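You operate a simulated robot arm through the tools that you are given. There is no shell and no other tool. Be economical: measure what you need, move in short steps, check, and stop when the job is done.

Carry out the task below with a simulated robot arm. There is one attempt and no reset: what you move stays moved.

## Task
Swap the orange cartridge for the purple one in the black holder.
Fine: release the air to the grey band first; old one into the used tub; shut the release valve at the end.

It is judged by the outcome, as a careful person would: the job done as asked, and still so three seconds after it is handed in. It fails if anything else is knocked over, pushed out of place, dropped, spilled or broken.

## Robot
A 7-joint arm with a two-finger parallel gripper, fixed in place. Base frame: the origin is at the foot of the arm, x ahead of it, y to its left, z up; the work surface is at about z = 640. Units: mm, rad, N and s.
With the tool pointing down near the work surface it reaches from about 120 to 640 mm from the base axis. Its first joint turns from -1.152 to 1.152 rad. Payload 2.4 kg.
The tool frame sits at the grasp point between the pads (the TCP): z along the fingers, y along the line on which they close. The tips reach 30 mm beyond it. The gripper opens to 94 mm. The fingers are 28 mm wide and 10 mm thick; the gripper's body (50 by 96 mm) begins 55 mm behind the TCP.
Orientation is that of the tool frame in the base frame, as a unit quaternion [x, y, z, w]. With the fingers straight down and closing along the base's y, the tool's x points along the base's -x, its y along +y and its z along -z.

## Interface
- The arm moves only by the tool apply_moves. Its argument "targets" is a list of rows, each a list of 7 numbers: the turn, a rotation vector about the tool's x, y, z in units of 120 degrees (1.0 is 120 degrees), then the shift along the tool's x, y, z in units of 200 mm (1.0 is 200 mm), then the finger opening in mm, from 0 to 94. In form: [[ax, ay, az, x, y, z, fingers], ...]. A call has 1 to 8 rows; each row is the pose to reach, as a shift and turn from the pose commanded when the call began, along the tool's axes at that moment. A call with a number of a shift or a turn outside -1 to 1 is refused whole. Rows are played at 5 a second. More than 50 mm and 0.15 rad between two rows, or a gripper value outside its range, and nothing of the call is played. A pose out of reach is approached as far as the arm can. The call stops where the force on the tool passes 40 N (or 10 N more than at its start, if that is more) or the arm is blocked; 0.2 s more then pass. Each finger travels about 153 mm/s and halts on what it meets, pressing with about 30 N; the grip force reading is that of the motor and also rises with nothing between the fingers. The clock runs only during rows and for 0.2 s after the last one: add rows that repeat a pose to give the fingers time. It gives the time, the measured TCP pose, the force on the tool (base axes), the opening and the grip force at its end, in the units of the frame above (readings bear some noise), with the torque about the TCP (base axes, N m) and any sound that the robot's microphone picked up.
- Cameras (640 x 400 px; columns grow to the right, rows downward): "scene" is fixed at [32.6, 504.5, 1436.3]; the picture's right is [-0.63, -0.78, 0.00], its down [-0.60, 0.48, -0.64] and it looks along [0.50, -0.40, -0.77] (base axes); focal length 372 px, centre (320, 200). "wrist" rides on the gripper at [76, 14, -102] in the tool frame; the picture's right is [-0.18, 0.98, 0.00], its down [-0.75, -0.14, -0.64] and it looks along [-0.63, -0.12, 0.77] (tool axes); focal length 243 px, centre (320, 200). There is no depth. A picture from a camera that has moved, and an enlarged one, comes with that camera's place and axes in the base frame and with its lens. The place of the scene camera against the robot may be out by one fixed shift of up to 25 mm in any direction.
- get_image(camera): a new picture of that camera. The clock stands still meanwhile.
- close_up(camera, box): a new picture of the part [left, top, right, bottom] of that camera's present view, enlarged. The clock stands still meanwhile.
- finish_job(): hands the job in; it is judged then, once.

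Go step by step. Nothing tells you positions but the pictures and the camera data: compare them with the known pose of the tool, close in by small moves and look again before you grip or let go. The budget is 120 turns and 68 pictures, counting those below and the enlarged ones. Unless the task says otherwise, let go and move clear before handing in, and close with one line.

The tools are called after "Emit:" by a JSON object that holds its "op" and its "data". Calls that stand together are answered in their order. apply_moves: Moves the arm, as the interface text tells. Its arguments: {"type":"object","properties":{"targets":{"type":"array","items":{"type":"array","items":{"type":"number"}}}},"required":["targets"]} The other tools are called the same way: get_image (camera) takes a picture; close_up (camera, box) takes an enlarged picture of a part of a camera's view; finish_job () hands the job in.

At the start:

```text
clock: 0.0
eef_pos: [377.2, -114.7, 979.1]
ee_rot: [0.0, 1.0, 0.0, 0.0]
contact_force: [-0.4, 0.5, 0.6]
wrist_torque: [0.02, -0.02, 0.03]
grip_width: 93.8
gripper_force: 0.1
```

scene: 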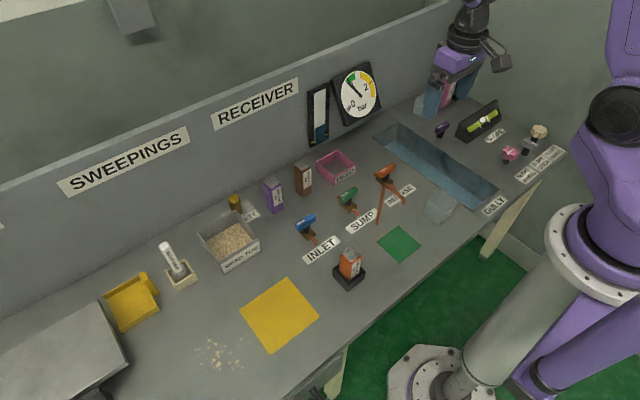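
wrist: 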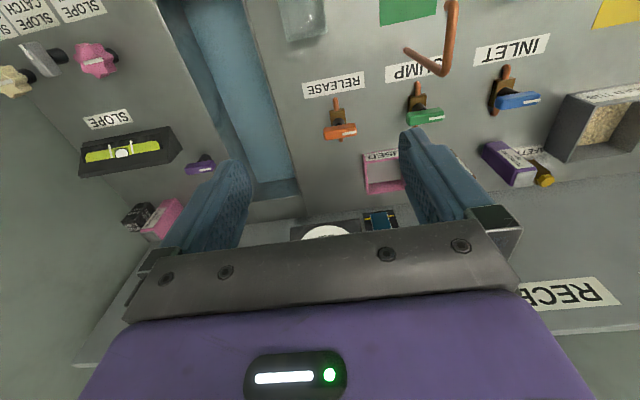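

I see a bench with a gauge, valves (INLET, SUMP, RELEASE), an orange cartridge in a black holder, a purple cartridge near the wall and a pink used tub. I'll look closer at these first.

Emit:
{"op": "close_up", "data": {"camera": "scene", "box": [290, 60, 430, 150]}}

Emit:
{"op": "close_up", "data": {"camera": "scene", "box": [290, 150, 430, 300]}}

Emit:
{"op": "close_up", "data": {"camera": "scene", "box": [210, 140, 370, 240]}}

```text
4.44 times, centred on (360, 105) of scene
camera zoom: at [32.6, 504.5, 1436.3], right [-0.63, -0.78, 0.0], down [-0.6, 0.48, -0.64], along [0.5, -0.4, -0.77], focal length 1651 px, centre (142, 622)
```

zoom: 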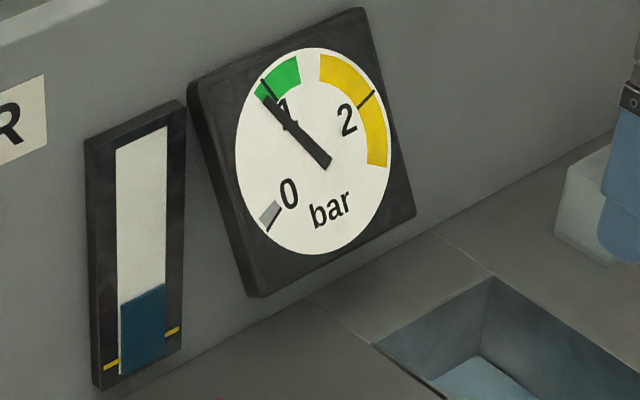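

```text
2.67 times, centred on (360, 225) of scene
camera zoom: at [32.6, 504.5, 1436.3], right [-0.63, -0.78, 0.0], down [-0.6, 0.48, -0.64], along [0.5, -0.4, -0.77], focal length 991 px, centre (213, 133)
```

zoom: 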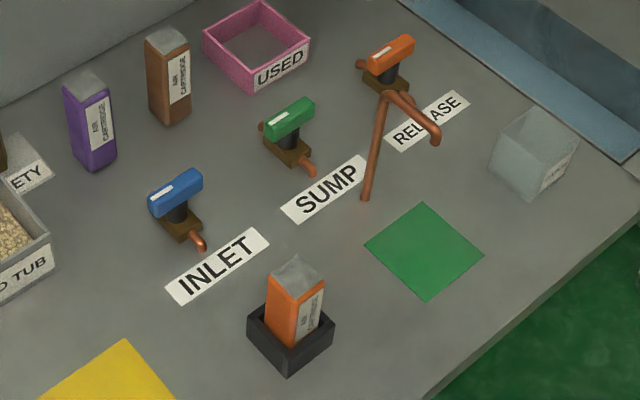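

```text
4.00 times, centred on (290, 190) of scene
camera zoom: at [32.6, 504.5, 1436.3], right [-0.63, -0.78, 0.0], down [-0.6, 0.48, -0.64], along [0.5, -0.4, -0.77], focal length 1486 px, centre (440, 240)
```

zoom: 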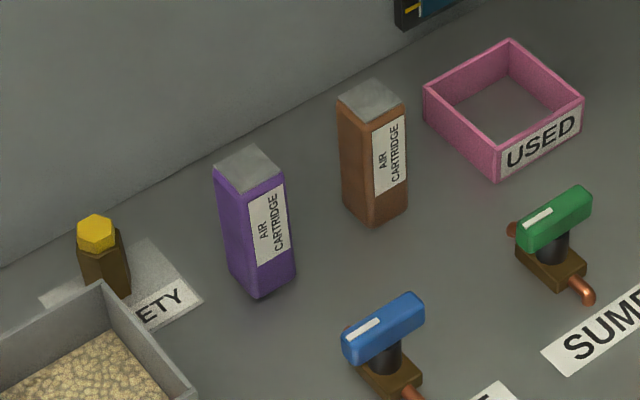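

The handles seem to lie across their pipes (closed), and a tall copper pipe stands at about (389, 12), about 155 mm high. I'll move in above the release valve at about (477, -100) for a closer look.

Emit:
{"op": "apply_moves", "data": {"targets": [[0, 0, 0, -0.1, 0.02, 0.18, 94], [0, 0, 0, -0.2, 0.04, 0.36, 94], [0, 0, 0, -0.3, 0.06, 0.54, 94], [0, 0, 0, -0.4, 0.08, 0.72, 94], [0, 0, 0, -0.45, 0.09, 0.85, 94]]}}

Emit:
{"op": "get_image", "data": {"camera": "wrist"}}

```text
clock: 1.2
eef_pos: [465.8, -96.2, 808.3]
ee_rot: [0.0, 1.0, 0.0, 0.0]
contact_force: [-0.9, 0.2, 0.2]
wrist_torque: [0.02, -0.02, -0.01]
grip_width: 93.8
gripper_force: 0.1
```

```text
62 pictures are left
camera wrist: at [389.1, -82.3, 910.3], right [0.18, 0.98, 0.0], down [0.75, -0.14, 0.64], along [0.63, -0.12, -0.77], focal length 243 px, centre (320, 200)
```

wrist: 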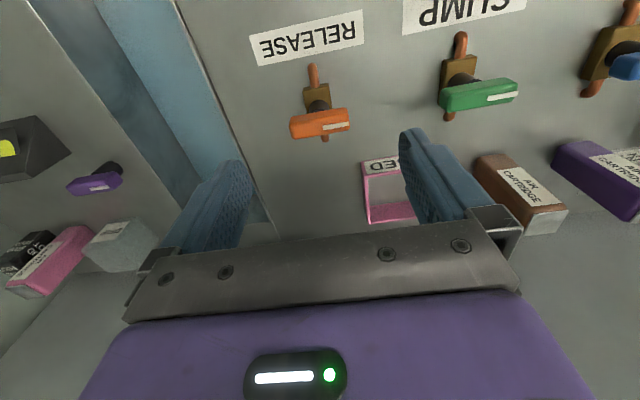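

Emit:
{"op": "close_up", "data": {"camera": "wrist", "box": [240, 40, 400, 160]}}

Emit:
{"op": "close_up", "data": {"camera": "wrist", "box": [420, 20, 640, 160]}}

Emit:
{"op": "close_up", "data": {"camera": "scene", "box": [330, 150, 430, 230]}}

```text
3.33 times, centred on (320, 100) of wrist
camera zoom: at [389.1, -82.3, 910.3], right [0.18, 0.98, 0.0], down [0.75, -0.14, 0.64], along [0.63, -0.12, -0.77], focal length 809 px, centre (320, 533)
```

zoom: 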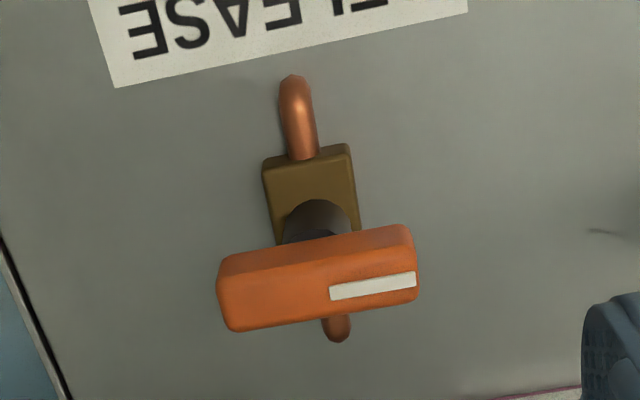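

```text
2.86 times, centred on (530, 90) of wrist
camera zoom: at [389.1, -82.3, 910.3], right [0.18, 0.98, 0.0], down [0.75, -0.14, 0.64], along [0.63, -0.12, -0.77], focal length 693 px, centre (-280, 514)
```

zoom: 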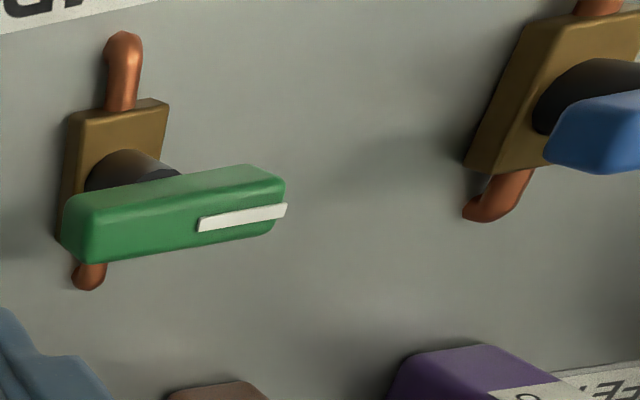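

```text
5.00 times, centred on (380, 190) of scene
camera zoom: at [32.6, 504.5, 1436.3], right [-0.63, -0.78, 0.0], down [-0.6, 0.48, -0.64], along [0.5, -0.4, -0.77], focal length 1857 px, centre (20, 250)
```

zoom: 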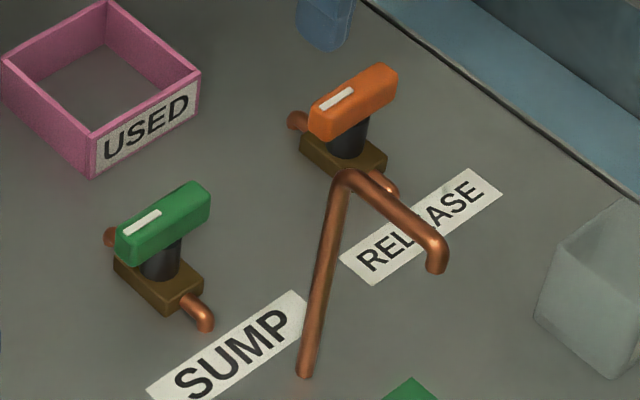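

The release handle lies along y (closed), centred at about (479, -100). I'll turn the gripper 90° so the fingers close along x, then look again.

Emit:
{"op": "apply_moves", "data": {"targets": [[0, 0, -0.068, 0, 0, 0, 94], [0, 0, -0.136, 0, 0, 0, 94], [0, 0, -0.204, 0, 0, 0, 94], [0, 0, -0.272, 0, 0, 0, 94], [0, 0, -0.34, 0, 0, 0, 94], [0, 0, -0.408, 0, 0, 0, 94]]}}

Emit:
{"op": "apply_moves", "data": {"targets": [[0, 0, -0.068, 0, 0, 0, 94], [0, 0, -0.136, 0, 0, 0, 94], [0, 0, -0.204, 0, 0, 0, 94], [0, 0, -0.272, 0, 0, 0, 94], [0, 0, -0.342, 0, 0, 0, 94]]}}

Emit:
{"op": "get_image", "data": {"camera": "wrist"}}

```text
clock: 2.6
eef_pos: [465.4, -96.7, 808.6]
ee_rot: [-0.416, 0.909, 0.001, 0.0]
contact_force: [-0.2, -1.5, 0.5]
wrist_torque: [0.02, 0.0, 0.0]
grip_width: 94.1
gripper_force: 0.1
```

```text
clock: 3.8
eef_pos: [466.9, -96.4, 809.9]
ee_rot: [0.708, -0.706, 0.001, 0.0]
contact_force: [0.0, 0.7, -1.0]
wrist_torque: [-0.02, 0.02, 0.0]
grip_width: 93.8
gripper_force: 0.1
```

```text
58 pictures are left
camera wrist: at [451.6, -173.1, 911.4], right [-0.98, 0.18, 0.0], down [0.14, 0.75, 0.64], along [0.12, 0.63, -0.77], focal length 243 px, centre (320, 200)
```

wrist: 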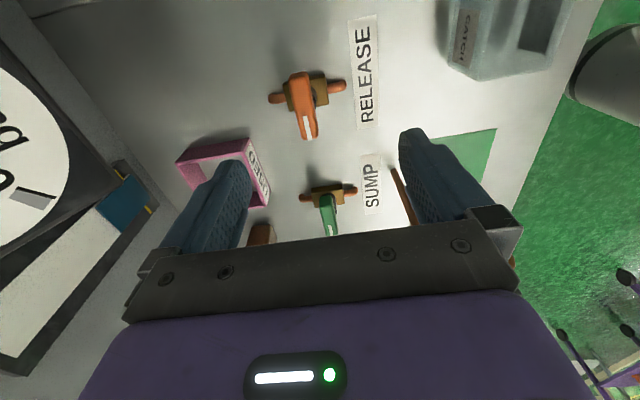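

Emit:
{"op": "apply_moves", "data": {"targets": [[0, 0, 0, 0.01, -0.04, 0.17, 94], [0, 0, 0, 0.02, -0.073, 0.34, 94]]}}

Emit:
{"op": "get_image", "data": {"camera": "wrist"}}

Emit:
{"op": "close_up", "data": {"camera": "scene", "box": [320, 110, 450, 210]}}

```text
clock: 4.4
eef_pos: [481.1, -101.8, 740.7]
ee_rot: [0.708, -0.706, 0.0, 0.0]
contact_force: [-0.2, 0.5, 0.0]
wrist_torque: [-0.01, 0.01, 0.0]
grip_width: 94.1
gripper_force: 0.1
```

```text
57 pictures are left
camera wrist: at [466.2, -177.0, 842.6], right [-0.98, 0.18, 0.0], down [0.14, 0.75, 0.64], along [0.12, 0.63, -0.77], focal length 243 px, centre (320, 200)
```

wrist: 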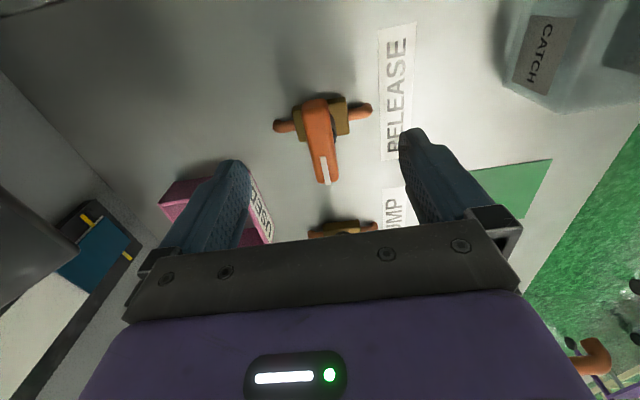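

```text
4.00 times, centred on (385, 160) of scene
camera zoom: at [32.5, 504.5, 1436.3], right [-0.63, -0.78, 0.0], down [-0.6, 0.48, -0.64], along [0.5, -0.4, -0.77], focal length 1486 px, centre (60, 360)
```

zoom: 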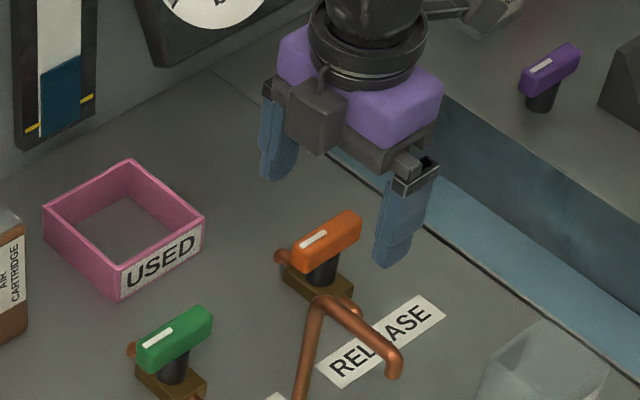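

Emit:
{"op": "apply_moves", "data": {"targets": [[0, 0, 0, 0, 0, 0, 60], [0, 0, 0, 0, 0, 0.1, 60], [0, 0, 0, 0, 0, 0.2, 60]]}}

Emit:
{"op": "get_image", "data": {"camera": "wrist"}}

Emit:
{"op": "close_up", "data": {"camera": "scene", "box": [320, 110, 450, 210]}}

```text
clock: 5.2
eef_pos: [481.8, -102.3, 702.1]
ee_rot: [0.707, -0.707, 0.0, -0.001]
contact_force: [0.3, 0.0, 0.9]
wrist_torque: [-0.01, 0.0, 0.0]
grip_width: 59.9
gripper_force: 0.0
```

```text
55 pictures are left
camera wrist: at [466.6, -177.1, 803.5], right [-0.98, 0.18, 0.0], down [0.14, 0.75, 0.64], along [0.12, 0.63, -0.77], focal length 243 px, centre (320, 200)
```

wrist: 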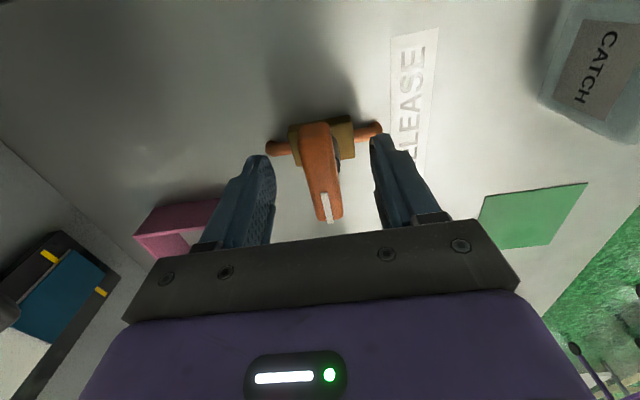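

```text
4.00 times, centred on (385, 160) of scene
camera zoom: at [32.6, 504.5, 1436.3], right [-0.63, -0.78, 0.0], down [-0.6, 0.48, -0.64], along [0.5, -0.4, -0.77], focal length 1486 px, centre (60, 360)
```

zoom: 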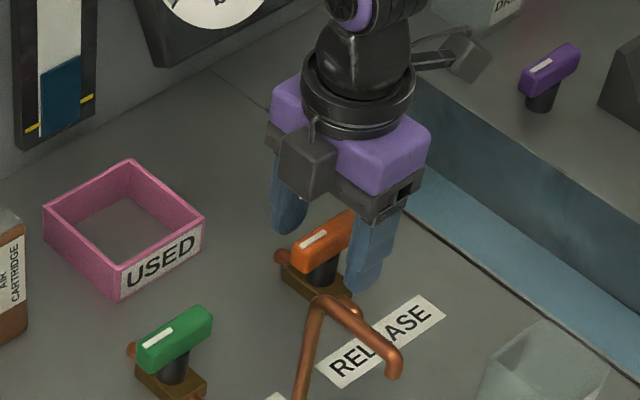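

Emit:
{"op": "apply_moves", "data": {"targets": [[0, 0, 0, 0, 0, 0, 30], [0, 0, 0, 0, 0, 0, 10], [0, 0, 0, 0, 0, 0, 10]]}}

```text
clock: 6.0
eef_pos: [481.2, -100.4, 701.0]
ee_rot: [-0.706, 0.708, 0.002, -0.002]
contact_force: [-9.6, 0.5, 3.5]
wrist_torque: [0.13, 0.06, 0.03]
grip_width: 21.3
gripper_force: 44.8
```

Gripped. I'll try a small turn clockwise from above and read the torque.

Emit:
{"op": "apply_moves", "data": {"targets": [[0, 0, 0.04, 0, 0, 0, 10], [0, 0, 0.08, 0, 0, 0, 10], [0, 0, 0.12, 0, 0, 0, 10]]}}

Emit:
{"op": "close_up", "data": {"camera": "scene", "box": [300, 60, 430, 190]}}

```text
clock: 6.8
eef_pos: [479.2, -101.3, 701.2]
ee_rot: [-0.614, 0.789, 0.0, -0.001]
contact_force: [-13.7, -6.5, 1.7]
wrist_torque: [-0.24, 0.04, 1.83]
grip_width: 26.5
gripper_force: 45.0
```

```text
3.08 times, centred on (365, 125) of scene
camera zoom: at [32.3, 504.4, 1436.4], right [-0.63, -0.78, 0.0], down [-0.6, 0.48, -0.64], along [0.5, -0.4, -0.77], focal length 1143 px, centre (182, 431)
```

zoom: 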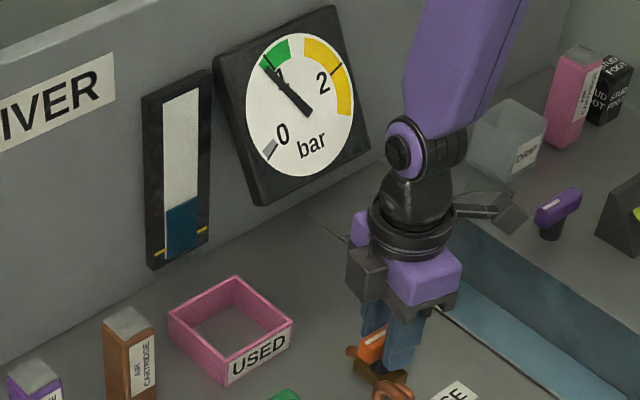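

The handle wedges the fingers open that way, so it is at its stop. I'll test the other direction.

Emit:
{"op": "apply_moves", "data": {"targets": [[0, 0, -0.06, 0, 0, 0, 10], [0, 0, -0.12, 0, 0, 0, 10], [0, 0, -0.18, 0, 0, 0, 10], [0, 0, -0.24, 0, 0, 0, 10], [0, 0, -0.28, 0, 0, 0, 10]]}}

Emit:
{"op": "close_up", "data": {"camera": "scene", "box": [300, 60, 430, 190]}}

```text
clock: 8.0
eef_pos: [479.8, -100.6, 702.5]
ee_rot: [0.817, -0.577, -0.001, -0.001]
contact_force: [-13.4, 14.0, 1.3]
wrist_torque: [0.19, 0.02, -0.03]
grip_width: 21.5
gripper_force: 44.8
```

```text
3.08 times, centred on (365, 125) of scene
camera zoom: at [32.3, 504.8, 1436.2], right [-0.63, -0.78, 0.0], down [-0.6, 0.48, -0.64], along [0.5, -0.4, -0.77], focal length 1143 px, centre (182, 431)
```

zoom: 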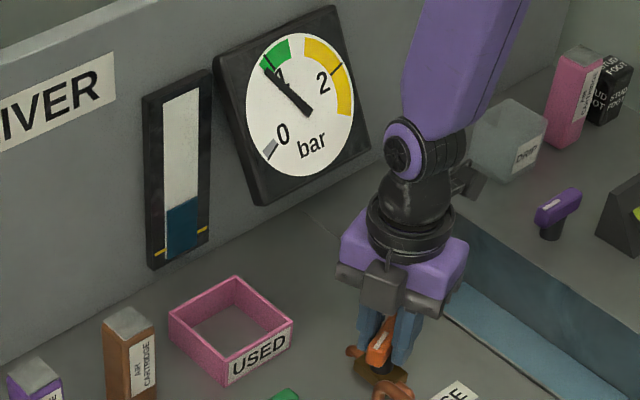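

It turns freely counterclockwise. I'll continue opening.

Emit:
{"op": "apply_moves", "data": {"targets": [[0, 0, -0.07, 0, 0, 0, 10], [0, 0, -0.14, 0, 0, 0, 10], [0, 0, -0.21, 0, 0, 0, 10], [0, 0, -0.28, 0, 0, 0, 10], [0, 0, -0.35, 0, 0, 0, 10]]}}

Emit:
{"op": "close_up", "data": {"camera": "scene", "box": [300, 60, 430, 190]}}

```text
clock: 9.2
eef_pos: [479.1, -99.8, 701.5]
ee_rot: [0.969, -0.246, 0.0, 0.001]
contact_force: [-16.2, 22.4, 0.6]
wrist_torque: [-0.43, -0.91, 0.03]
grip_width: 21.5
gripper_force: 44.7
```

```text
3.08 times, centred on (365, 125) of scene
camera zoom: at [32.2, 505.0, 1436.2], right [-0.63, -0.78, 0.0], down [-0.6, 0.48, -0.64], along [0.5, -0.4, -0.77], focal length 1143 px, centre (182, 431)
```

zoom: 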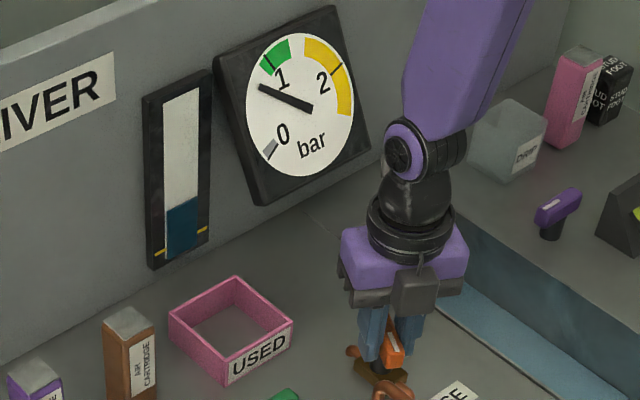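

The needle is falling. I'll turn the rest and ease the sideways load.

Emit:
{"op": "apply_moves", "data": {"targets": [[0, 0, -0.05, -0.005, -0.002, 0, 10], [0, 0, -0.1, -0.01, -0.004, 0, 10], [0, 0, -0.15, -0.015, -0.006, 0, 10], [0, 0, -0.2, -0.015, -0.006, 0, 10], [0, 0, -0.2, -0.015, -0.006, 0, 10], [0, 0, -0.2, -0.015, -0.006, 0, 10], [0, 0, -0.2, -0.015, -0.006, 0, 10]]}}

Emit:
{"op": "close_up", "data": {"camera": "scene", "box": [300, 60, 430, 190]}}

```text
clock: 10.1
eef_pos: [480.7, -99.0, 700.5]
ee_rot: [0.997, -0.079, -0.001, 0.0]
contact_force: [-2.2, 2.7, 3.1]
wrist_torque: [-0.06, -0.07, 0.0]
grip_width: 21.1
gripper_force: 45.4
stopped in row 4: the force on the tool passed its limit at 69 N (the readings are from after the stop); the commanded pose is now the measured one
```

```text
3.08 times, centred on (365, 125) of scene
camera zoom: at [32.5, 504.6, 1436.3], right [-0.63, -0.78, 0.0], down [-0.6, 0.48, -0.64], along [0.5, -0.4, -0.77], focal length 1143 px, centre (182, 431)
```

zoom: 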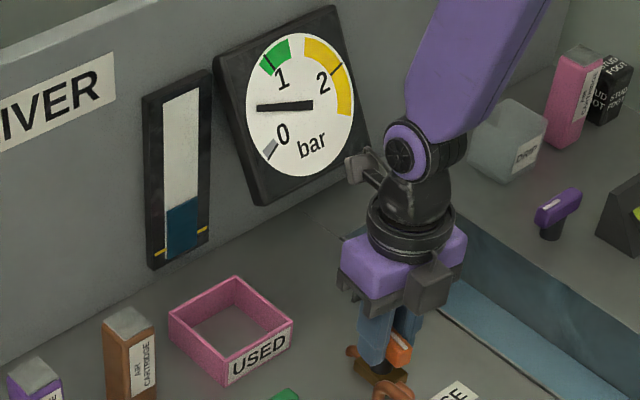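

The valve is open enough (about 80°) and air is venting. I'll let go and lift.

Emit:
{"op": "apply_moves", "data": {"targets": [[0, 0, 0, 0, 0, 0, 50], [0, 0, 0, 0, 0, 0, 50], [0, 0, 0, 0, 0, -0.2, 50], [0, 0, 0, 0, 0, -0.4, 50], [0, 0, 0, 0, 0, -0.6, 50]]}}

Emit:
{"op": "get_image", "data": {"camera": "wrist"}}

Emit:
{"op": "get_image", "data": {"camera": "scene"}}

```text
clock: 11.3
eef_pos: [481.0, -101.1, 821.1]
ee_rot: [0.997, -0.078, -0.001, 0.0]
contact_force: [1.0, -0.2, -0.1]
wrist_torque: [0.0, 0.01, -0.01]
grip_width: 49.8
gripper_force: 0.1
```

```text
49 pictures are left
camera wrist: at [553.4, -126.8, 923.8], right [-0.34, -0.94, 0.0], down [-0.72, 0.26, 0.64], along [-0.61, 0.22, -0.77], focal length 243 px, centre (320, 200)
```

wrist: 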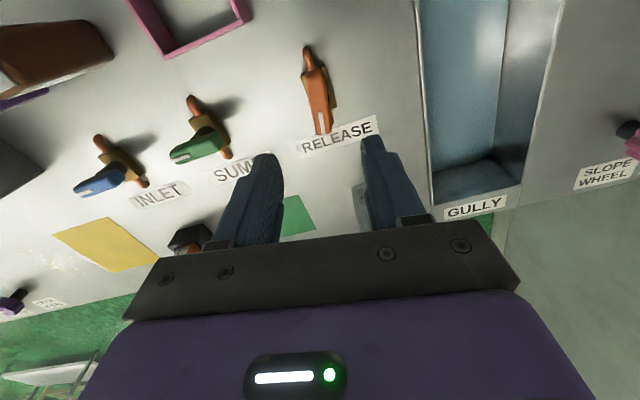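

```text
48 pictures are left
```

scene: 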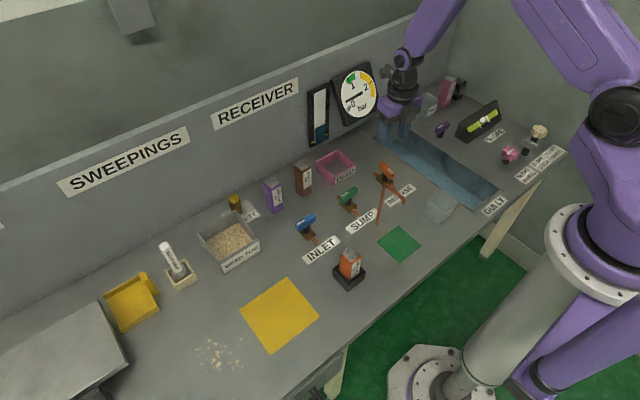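

The release handle now lies along its pipe and the gauge keeps falling. I'll rotate back to the neutral yaw while it vents.

Emit:
{"op": "apply_moves", "data": {"targets": [[0, 0, 0.07, 0, 0, -0.05, 50], [0, 0, 0.14, 0, 0, -0.1, 50], [0, 0, 0.21, 0, 0, -0.15, 50], [0, 0, 0.28, 0, 0, -0.2, 50], [0, 0, 0.35, 0, 0, -0.25, 50], [0, 0, 0.42, 0, 0, -0.3, 50], [0, 0, 0.49, 0, 0, -0.35, 50], [0, 0, 0.56, 0, 0, -0.4, 50]]}}

Emit:
{"op": "apply_moves", "data": {"targets": [[0, 0, 0.07, 0, 0, 0, 70], [0, 0, 0.14, 0, 0, 0, 70], [0, 0, 0.21, 0, 0, 0, 70], [0, 0, 0.28, 0, 0, 0, 70], [0, 0, 0.35, 0, 0, 0, 70], [0, 0, 0.42, 0, 0, 0, 70], [0, 0, 0.49, 0, 0, 0, 70], [0, 0, 0.56, 0, 0, 0, 70]]}}

Emit:
{"op": "apply_moves", "data": {"targets": [[0, 0, 0.07, 0, 0, 0, 70], [0, 0, 0.14, 0, 0, 0, 70], [0, 0, 0.21, 0, 0, 0, 70], [0, 0, 0.28, 0, 0, 0, 70], [0, 0, 0.305, 0, 0, 0, 70]]}}

Emit:
{"op": "close_up", "data": {"camera": "scene", "box": [300, 60, 430, 190]}}

```text
clock: 13.1
eef_pos: [481.4, -99.6, 902.2]
ee_rot: [0.786, -0.618, -0.001, 0.0]
contact_force: [0.1, 0.8, 0.6]
wrist_torque: [-0.01, -0.01, -0.01]
grip_width: 49.9
gripper_force: 0.1
```

```text
clock: 14.9
eef_pos: [480.9, -100.8, 901.2]
ee_rot: [-0.312, 0.95, 0.0, -0.001]
contact_force: [0.4, -0.2, -0.1]
wrist_torque: [0.01, 0.03, 0.0]
grip_width: 69.5
gripper_force: 0.0
```

```text
clock: 16.1
eef_pos: [481.1, -100.3, 901.3]
ee_rot: [0.0, 1.0, 0.001, -0.001]
contact_force: [0.6, -1.2, 0.4]
wrist_torque: [0.02, 0.0, 0.01]
grip_width: 70.0
gripper_force: 0.0
```

```text
3.08 times, centred on (365, 125) of scene
camera zoom: at [32.6, 504.5, 1436.3], right [-0.63, -0.78, 0.0], down [-0.6, 0.48, -0.64], along [0.5, -0.4, -0.77], focal length 1143 px, centre (182, 431)
```

zoom: 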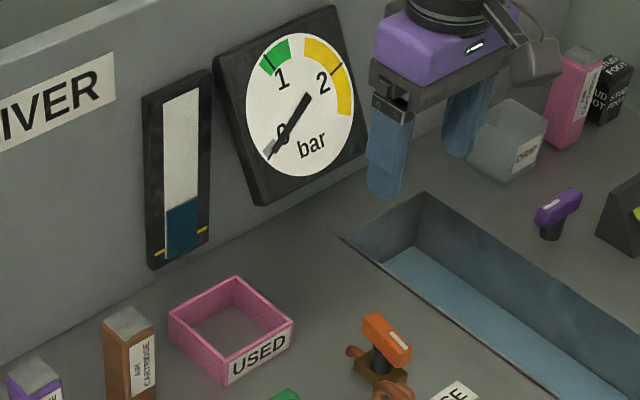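

The needle is in the grey band. Now I'll move above the orange cartridge at about (315, 180).

Emit:
{"op": "apply_moves", "data": {"targets": [[0, 0, 0, 0.1075, 0.1725, 0, 70], [0, 0, 0, 0.215, 0.345, 0, 70], [0, 0, 0, 0.3225, 0.5175, 0, 70], [0, 0, 0, 0.43, 0.69, 0, 70]]}}

Emit:
{"op": "apply_moves", "data": {"targets": [[0, 0, 0, 0.1075, 0.1725, 0, 70], [0, 0, 0, 0.215, 0.345, 0, 70], [0, 0, 0, 0.3225, 0.5175, 0, 70], [0, 0, 0, 0.43, 0.69, 0, 70]]}}

Emit:
{"op": "get_image", "data": {"camera": "wrist"}}

```text
clock: 17.1
eef_pos: [394.2, 37.4, 902.4]
ee_rot: [0.0, 1.0, 0.001, -0.001]
contact_force: [0.0, 0.9, -0.8]
wrist_torque: [-0.02, 0.03, 0.0]
grip_width: 70.1
gripper_force: 0.1
```

```text
clock: 18.1
eef_pos: [307.9, 175.7, 901.7]
ee_rot: [0.001, 1.0, 0.001, -0.001]
contact_force: [0.2, -0.4, -0.5]
wrist_torque: [0.01, 0.0, -0.03]
grip_width: 69.8
gripper_force: 0.0
```

```text
46 pictures are left
camera wrist: at [231.0, 189.6, 1004.1], right [0.19, 0.98, 0.0], down [0.75, -0.14, 0.64], along [0.63, -0.12, -0.77], focal length 243 px, centre (320, 200)
```

wrist: 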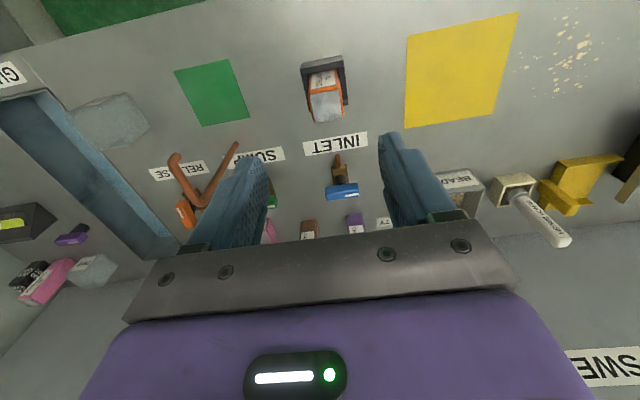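

Emit:
{"op": "apply_moves", "data": {"targets": [[0, 0, 0, -0.02, 0, 0.18, 70], [0, 0, 0, -0.04, 0, 0.36, 70], [0, 0, 0, -0.065, 0, 0.54, 70]]}}

Emit:
{"op": "get_image", "data": {"camera": "wrist"}}

Emit:
{"op": "close_up", "data": {"camera": "scene", "box": [290, 190, 410, 300]}}

```text
clock: 18.9
eef_pos: [322.0, 175.6, 792.6]
ee_rot: [0.001, 1.0, 0.001, -0.001]
contact_force: [0.0, -0.1, -0.2]
wrist_torque: [0.0, -0.01, 0.04]
grip_width: 70.3
gripper_force: 0.0
```

```text
45 pictures are left
camera wrist: at [244.3, 190.1, 895.5], right [0.18, 0.98, 0.0], down [0.76, -0.14, 0.64], along [0.63, -0.12, -0.77], focal length 243 px, centre (320, 200)
```

wrist: 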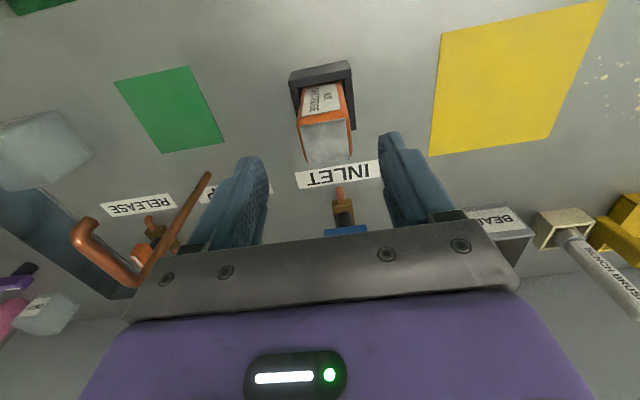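

```text
3.64 times, centred on (350, 245) of scene
camera zoom: at [32.5, 504.5, 1436.3], right [-0.63, -0.78, 0.0], down [-0.6, 0.48, -0.64], along [0.5, -0.4, -0.77], focal length 1351 px, centre (211, 36)
```

zoom: 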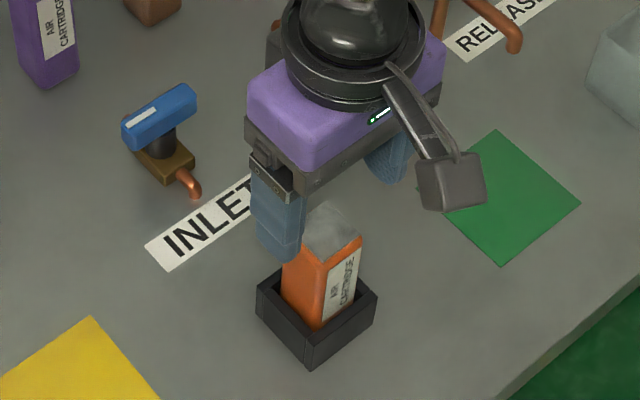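

Cartridge is at about (322, 180), top near z = 735, aligned with the axes. I'll descend astride it.

Emit:
{"op": "apply_moves", "data": {"targets": [[0, 0, 0, 0, 0.022, 0.1, 70], [0, 0, 0, 0, 0.022, 0.25, 70], [0, 0, 0, 0, 0.022, 0.4, 70]]}}

Emit:
{"op": "get_image", "data": {"camera": "wrist"}}

Emit:
{"op": "close_up", "data": {"camera": "scene", "box": [290, 190, 410, 300]}}

```text
clock: 19.7
eef_pos: [321.0, 180.2, 715.0]
ee_rot: [0.0, 1.0, 0.002, -0.001]
contact_force: [0.3, 0.1, 0.3]
wrist_torque: [-0.01, -0.01, -0.03]
grip_width: 70.1
gripper_force: 0.0
```

```text
43 pictures are left
camera wrist: at [244.2, 193.9, 815.8], right [0.18, 0.98, 0.0], down [0.75, -0.14, 0.64], along [0.63, -0.12, -0.77], focal length 243 px, centre (320, 200)
```

wrist: 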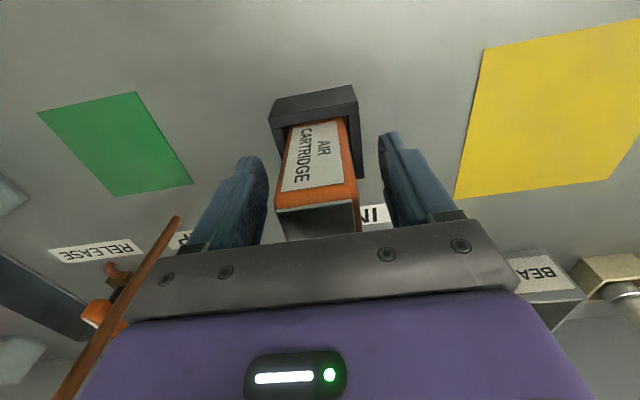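

```text
3.64 times, centred on (350, 245) of scene
camera zoom: at [32.6, 504.5, 1436.3], right [-0.63, -0.78, 0.0], down [-0.6, 0.48, -0.64], along [0.5, -0.4, -0.77], focal length 1351 px, centre (211, 36)
```

zoom: 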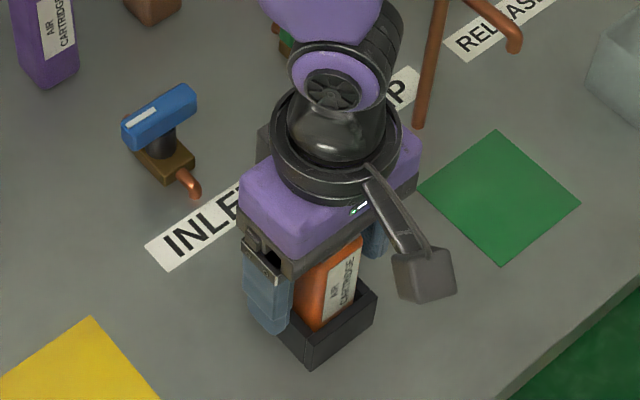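

Emit:
{"op": "apply_moves", "data": {"targets": [[0, 0, 0, 0, 0.004, 0, 50], [0, 0, 0, 0, 0.004, 0, 25], [0, 0, 0, 0, 0.004, 0, 25], [0, 0, 0, 0, 0.004, 0, 25]]}}

```text
clock: 20.7
eef_pos: [320.6, 181.5, 714.6]
ee_rot: [0.0, 1.0, 0.001, -0.001]
contact_force: [-0.2, 0.4, 0.6]
wrist_torque: [-0.03, -0.01, -0.01]
grip_width: 39.9
gripper_force: 30.5
```

Gripped, 40 mm wide, well centred. Lifting straight up.

Emit:
{"op": "apply_moves", "data": {"targets": [[0, 0, 0, 0, 0, -0.05, 25], [0, 0, 0, 0, 0, -0.12, 25], [0, 0, 0, 0, 0, -0.25, 25], [0, 0, 0, 0, 0, -0.45, 25], [0, 0, 0, 0, 0, -0.65, 25], [0, 0, 0, 0, 0, -0.85, 25]]}}

Emit:
{"op": "get_image", "data": {"camera": "scene"}}

Emit:
{"op": "get_image", "data": {"camera": "wrist"}}

```text
clock: 22.1
eef_pos: [320.4, 180.5, 884.9]
ee_rot: [0.0, 1.0, 0.001, -0.002]
contact_force: [0.1, -0.2, -0.8]
wrist_torque: [-0.01, 0.0, 0.01]
grip_width: 39.8
gripper_force: 30.2
```

```text
41 pictures are left
```

scene: 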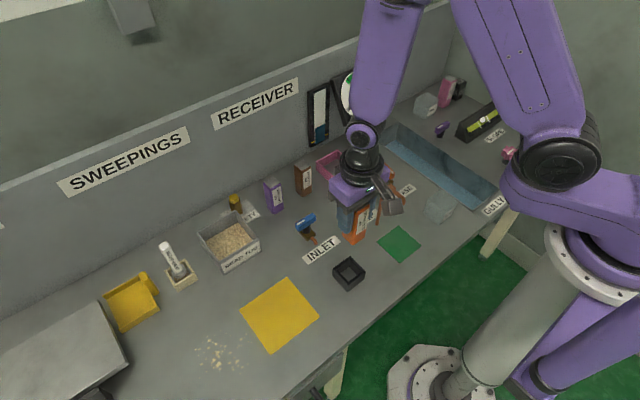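

```text
40 pictures are left
camera wrist: at [244.1, 195.0, 986.6], right [0.18, 0.98, 0.0], down [0.76, -0.14, 0.64], along [0.63, -0.12, -0.77], focal length 243 px, centre (320, 200)
```

wrist: 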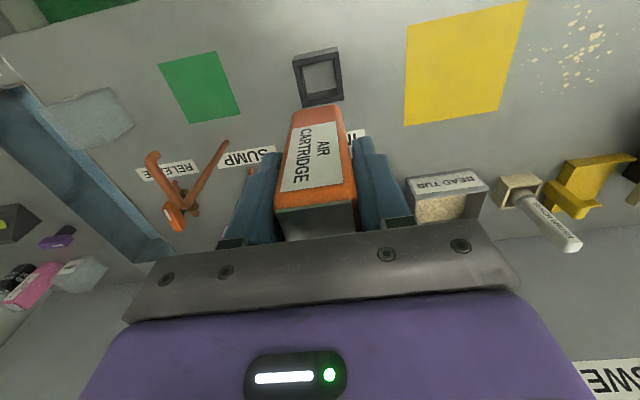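

Holder is empty and intact. Tub centre is about (608, -25); I'll carry the orange cartridge above it.

Emit:
{"op": "apply_moves", "data": {"targets": [[0, 0, 0, -0.15, -0.11, 0, 25], [0, 0, 0, -0.33, -0.24, 0, 25], [0, 0, 0, -0.51, -0.37, 0, 25], [0, 0, 0, -0.69, -0.495, 0, 25]]}}

Emit:
{"op": "apply_moves", "data": {"targets": [[0, 0, 0, -0.18, -0.13, 0, 25], [0, 0, 0, -0.36, -0.26, 0, 25], [0, 0, 0, -0.54, -0.39, 0, 25], [0, 0, 0, -0.72, -0.53, 0, 25], [0, 0, 0, -0.72, -0.53, 0, 25]]}}

Emit:
{"op": "get_image", "data": {"camera": "wrist"}}

Emit:
{"op": "close_up", "data": {"camera": "scene", "box": [260, 50, 420, 210]}}

```text
clock: 23.1
eef_pos: [460.9, 80.2, 881.6]
ee_rot: [-0.001, 1.0, 0.0, -0.001]
contact_force: [0.1, -0.5, -0.5]
wrist_torque: [-0.02, 0.0, 0.03]
grip_width: 39.9
gripper_force: 30.0
```

```text
clock: 24.3
eef_pos: [604.8, -24.6, 883.4]
ee_rot: [0.0, 1.0, 0.001, -0.002]
contact_force: [0.4, -1.0, -1.5]
wrist_torque: [-0.03, 0.0, 0.0]
grip_width: 39.8
gripper_force: 29.6
```

```text
39 pictures are left
camera wrist: at [528.6, -10.3, 986.0], right [0.18, 0.98, 0.0], down [0.76, -0.14, 0.64], along [0.63, -0.12, -0.77], focal length 243 px, centre (320, 200)
```

wrist: 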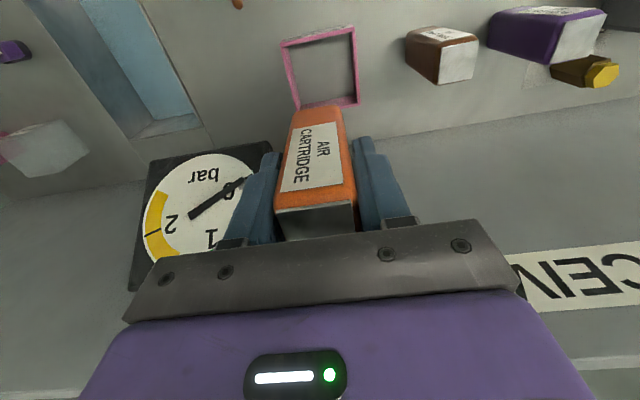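

```text
2.50 times, centred on (340, 130) of scene
camera zoom: at [32.6, 504.5, 1436.3], right [-0.63, -0.78, 0.0], down [-0.6, 0.48, -0.64], along [0.5, -0.4, -0.77], focal length 929 px, centre (270, 375)
```

zoom: 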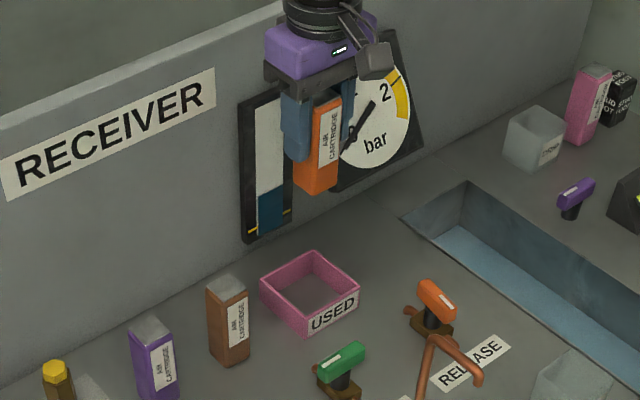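

Emit:
{"op": "apply_moves", "data": {"targets": [[0, 0, 0, 0.04, 0.022, 0.2, 25], [0, 0, 0, 0.04, 0.022, 0.4, 25], [0, 0, 0, 0.04, 0.022, 0.54, 25]]}}

Emit:
{"op": "get_image", "data": {"camera": "wrist"}}

Emit:
{"op": "close_up", "data": {"camera": "scene", "box": [260, 90, 420, 210]}}

```text
clock: 25.1
eef_pos: [596.1, -19.8, 776.2]
ee_rot: [-0.001, 1.0, 0.001, 0.0]
contact_force: [-0.7, 0.7, -0.8]
wrist_torque: [0.01, -0.01, 0.0]
grip_width: 40.0
gripper_force: 29.9
```

```text
37 pictures are left
camera wrist: at [518.6, -6.0, 877.3], right [0.18, 0.98, 0.0], down [0.76, -0.14, 0.64], along [0.63, -0.12, -0.77], focal length 243 px, centre (320, 200)
```

wrist: 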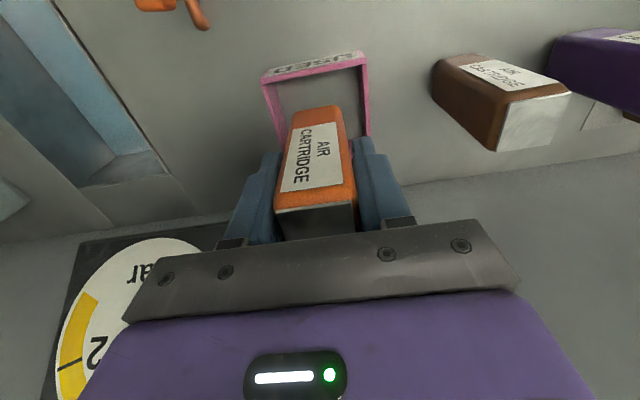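

```text
3.33 times, centred on (340, 150) of scene
camera zoom: at [32.6, 504.5, 1436.3], right [-0.63, -0.78, 0.0], down [-0.6, 0.48, -0.64], along [0.5, -0.4, -0.77], focal length 1238 px, centre (253, 367)
```

zoom: 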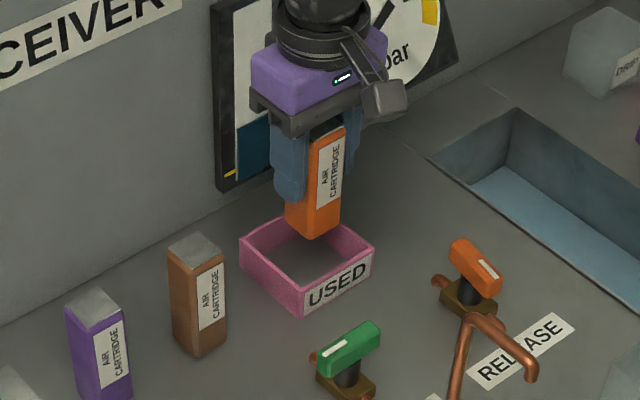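

Lined up inside the tub; lowering to its floor.

Emit:
{"op": "apply_moves", "data": {"targets": [[0, 0, 0, -0.01, 0, 0.1, 25], [0, 0, 0, -0.01, 0, 0.2, 25], [0, 0, 0, -0.01, 0, 0.26, 25], [0, 0, 0, -0.01, 0, 0.29, 25]]}}

Emit:
{"op": "close_up", "data": {"camera": "scene", "box": [260, 90, 420, 210]}}

```text
clock: 26.1
eef_pos: [597.9, -20.6, 715.8]
ee_rot: [0.0, 1.0, 0.001, 0.0]
contact_force: [-0.3, -0.7, -0.9]
wrist_torque: [0.0, 0.0, 0.01]
grip_width: 40.0
gripper_force: 29.8
```

```text
3.33 times, centred on (340, 150) of scene
camera zoom: at [32.6, 504.5, 1436.3], right [-0.63, -0.78, 0.0], down [-0.6, 0.48, -0.64], along [0.5, -0.4, -0.77], focal length 1238 px, centre (253, 367)
```

zoom: 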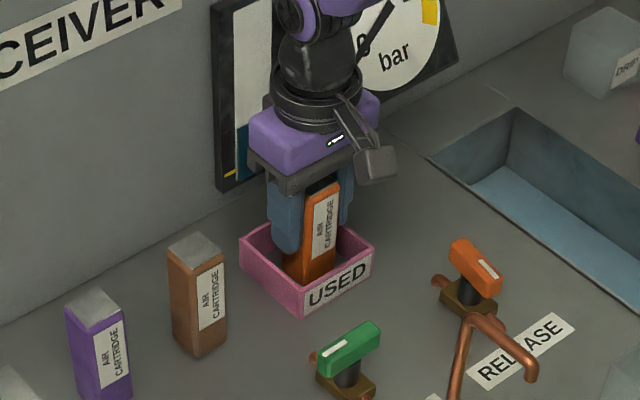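

Emit:
{"op": "apply_moves", "data": {"targets": [[0, 0, 0, 0, 0, 0.01, 25], [0, 0, 0, 0, 0, 0.015, 25]]}}

Emit:
{"op": "apply_moves", "data": {"targets": [[0, 0, 0, 0, 0, 0.005, 25], [0, 0, 0, 0, 0, 0.01, 25]]}}

```text
clock: 26.7
eef_pos: [597.4, -19.0, 714.3]
ee_rot: [0.0, 1.0, 0.001, -0.001]
contact_force: [-0.7, 0.1, -0.8]
wrist_torque: [-0.01, 0.0, 0.03]
grip_width: 39.9
gripper_force: 30.2
```

```text
clock: 27.3
eef_pos: [598.2, -19.8, 714.0]
ee_rot: [0.0, 1.0, 0.001, -0.001]
contact_force: [-6.3, 0.2, 22.7]
wrist_torque: [-0.03, 0.5, -0.02]
grip_width: 39.9
gripper_force: 29.7
```

It touches the tub floor. Releasing and backing straight up.

Emit:
{"op": "apply_moves", "data": {"targets": [[0, 0, 0, 0, 0, -0.003, 48], [0, 0, 0, 0, 0, -0.003, 56], [0, 0, 0, 0, 0, -0.003, 56], [0, 0, 0, 0, 0, -0.1, 56], [0, 0, 0, 0, 0, -0.3, 56], [0, 0, 0, 0, 0, -0.5, 56], [0, 0, 0, 0, 0, -0.7, 56]]}}

Emit:
{"op": "get_image", "data": {"camera": "wrist"}}

Emit:
{"op": "close_up", "data": {"camera": "scene", "box": [230, 110, 400, 230]}}

```text
clock: 28.9
eef_pos: [596.3, -18.5, 853.6]
ee_rot: [0.0, 1.0, 0.001, -0.002]
contact_force: [-0.7, 0.0, 0.0]
wrist_torque: [0.0, 0.0, -0.02]
grip_width: 56.0
gripper_force: 0.0
```

```text
34 pictures are left
camera wrist: at [520.3, -4.3, 955.8], right [0.18, 0.98, 0.0], down [0.76, -0.14, 0.64], along [0.63, -0.12, -0.77], focal length 243 px, centre (320, 200)
```

wrist: 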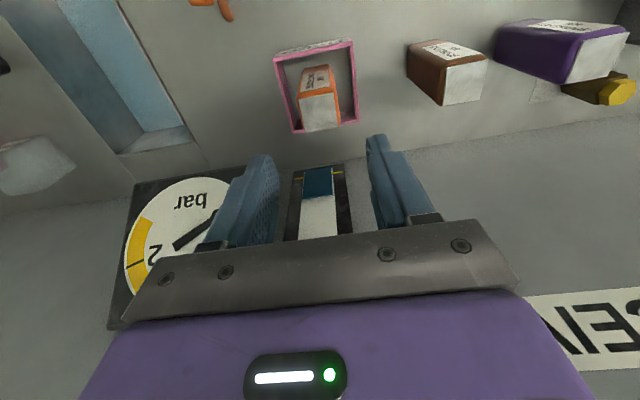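

```text
3.33 times, centred on (315, 170) of scene
camera zoom: at [32.6, 504.5, 1436.3], right [-0.63, -0.78, 0.0], down [-0.6, 0.48, -0.64], along [0.5, -0.4, -0.77], focal length 1238 px, centre (337, 300)
```

zoom: 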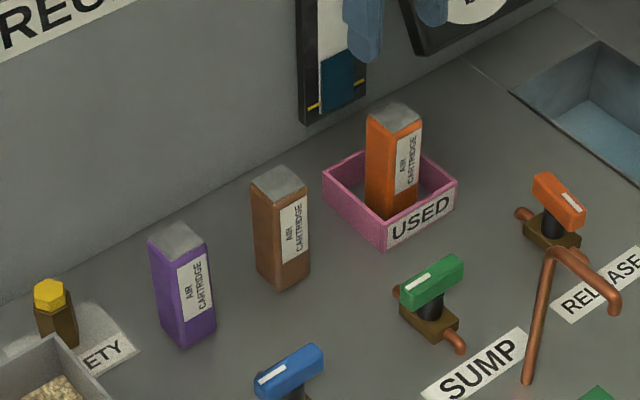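

Orange stands in the tub. The purple cartridge is at about (597, 194); I'll move over there for a look.

Emit:
{"op": "apply_moves", "data": {"targets": [[0, 0, 0, 0.05, 0.2, 0, 70], [0, 0, 0, 0.1, 0.4, 0, 70], [0, 0, 0, 0.15, 0.6, 0, 70], [0, 0, 0, 0.15, 0.8, 0, 70], [0, 0, 0, 0.15, 1.0, 0, 70]]}}

Emit:
{"op": "get_image", "data": {"camera": "wrist"}}

```text
clock: 30.1
eef_pos: [567.0, 181.9, 853.3]
ee_rot: [0.0, 1.0, 0.0, -0.002]
contact_force: [-0.8, -0.2, -0.6]
wrist_torque: [0.02, -0.01, 0.03]
grip_width: 70.0
gripper_force: 0.0
```

```text
32 pictures are left
camera wrist: at [489.4, 196.1, 954.9], right [0.18, 0.98, 0.0], down [0.76, -0.14, 0.64], along [0.63, -0.12, -0.77], focal length 243 px, centre (320, 200)
```

wrist: 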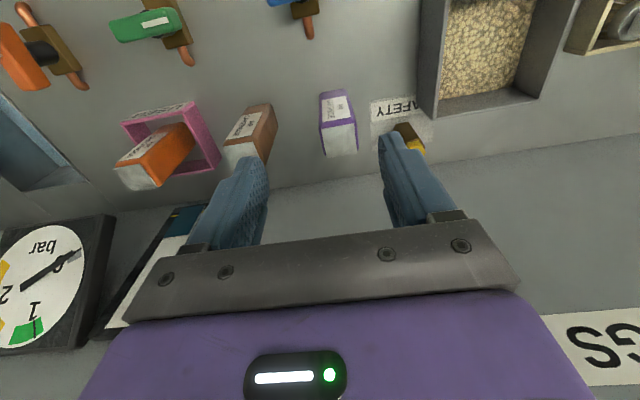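

Purple's centre is about (591, 195), aligned with the axes. I'll drop closer above it.

Emit:
{"op": "apply_moves", "data": {"targets": [[0, 0, 0, -0.12, 0.0675, 0.1, 60], [0, 0, 0, -0.12, 0.0675, 0.3, 60], [0, 0, 0, -0.12, 0.0675, 0.3, 60]]}}

Emit:
{"op": "get_image", "data": {"camera": "wrist"}}

Emit:
{"op": "close_up", "data": {"camera": "scene", "box": [210, 120, 350, 230]}}

```text
clock: 30.9
eef_pos: [590.2, 195.2, 792.8]
ee_rot: [0.0, 1.0, 0.0, -0.001]
contact_force: [0.2, -0.1, 0.3]
wrist_torque: [0.0, 0.01, -0.01]
grip_width: 59.9
gripper_force: 0.1
```

```text
31 pictures are left
camera wrist: at [514.0, 208.7, 895.2], right [0.18, 0.98, 0.0], down [0.75, -0.14, 0.64], along [0.63, -0.12, -0.77], focal length 243 px, centre (320, 200)
```

wrist: 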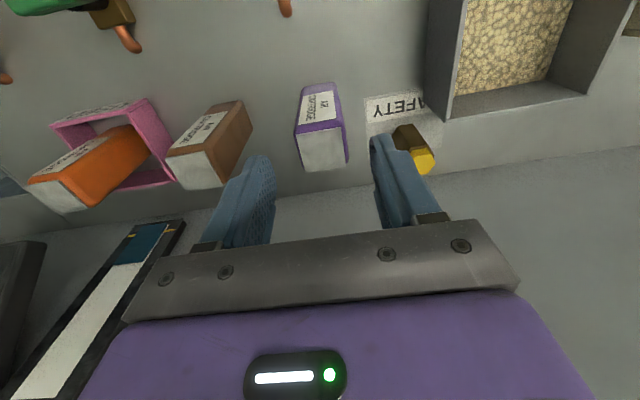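

```text
3.64 times, centred on (280, 175) of scene
camera zoom: at [32.6, 504.6, 1436.3], right [-0.63, -0.78, 0.0], down [-0.6, 0.48, -0.64], along [0.5, -0.4, -0.77], focal length 1351 px, centre (466, 291)
```

zoom: 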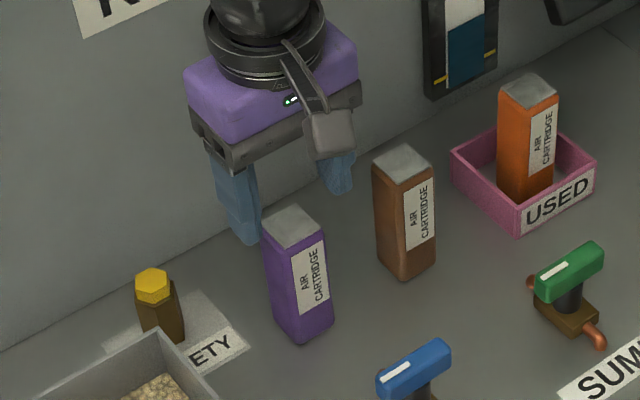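

Emit:
{"op": "apply_moves", "data": {"targets": [[0, 0, 0, -0.011, 0, 0.15, 60], [0, 0, 0, -0.011, 0, 0.3, 60], [0, 0, 0, -0.011, 0, 0.403, 60], [0, 0, 0, -0.011, 0, 0.403, 60]]}}

Emit:
{"op": "get_image", "data": {"camera": "wrist"}}

Emit:
{"op": "close_up", "data": {"camera": "scene", "box": [210, 120, 350, 230]}}

```text
clock: 31.9
eef_pos: [594.2, 193.6, 711.5]
ee_rot: [0.0, 1.0, 0.0, -0.001]
contact_force: [0.3, 0.3, -0.4]
wrist_torque: [-0.03, 0.02, -0.01]
grip_width: 60.1
gripper_force: 0.0
```

```text
29 pictures are left
camera wrist: at [517.0, 208.0, 813.2], right [0.18, 0.98, 0.0], down [0.75, -0.14, 0.64], along [0.63, -0.12, -0.77], focal length 243 px, centre (320, 200)
```

wrist: 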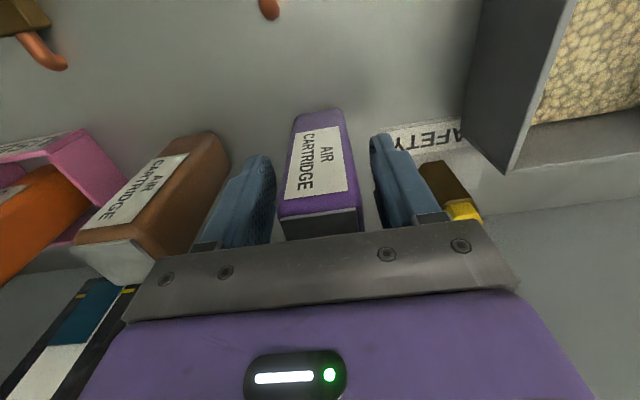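

```text
3.64 times, centred on (280, 175) of scene
camera zoom: at [32.6, 504.5, 1436.3], right [-0.63, -0.78, 0.0], down [-0.6, 0.48, -0.64], along [0.5, -0.4, -0.77], focal length 1351 px, centre (466, 291)
```

zoom: 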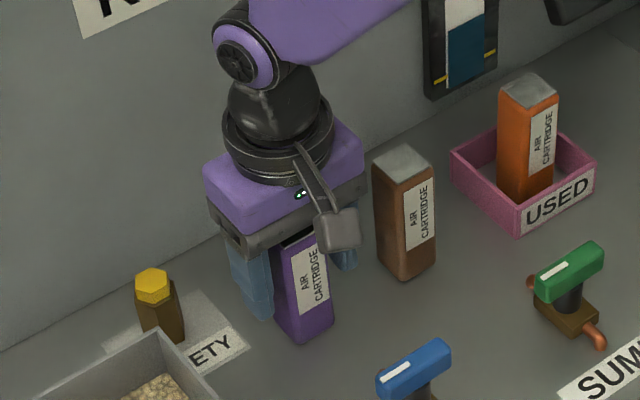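

Emit:
{"op": "apply_moves", "data": {"targets": [[0, 0, 0, -0.012, 0.007, 0, 60], [0, 0, 0, -0.012, 0.007, 0, 45], [0, 0, 0, -0.012, 0.007, 0, 25], [0, 0, 0, -0.012, 0.007, 0, 25], [0, 0, 0, -0.012, 0.007, 0, 25]]}}

```text
clock: 33.1
eef_pos: [596.6, 195.4, 711.9]
ee_rot: [0.0, 1.0, 0.001, -0.002]
contact_force: [-0.2, 0.2, 0.0]
wrist_torque: [0.02, 0.02, 0.03]
grip_width: 40.0
gripper_force: 30.1
```

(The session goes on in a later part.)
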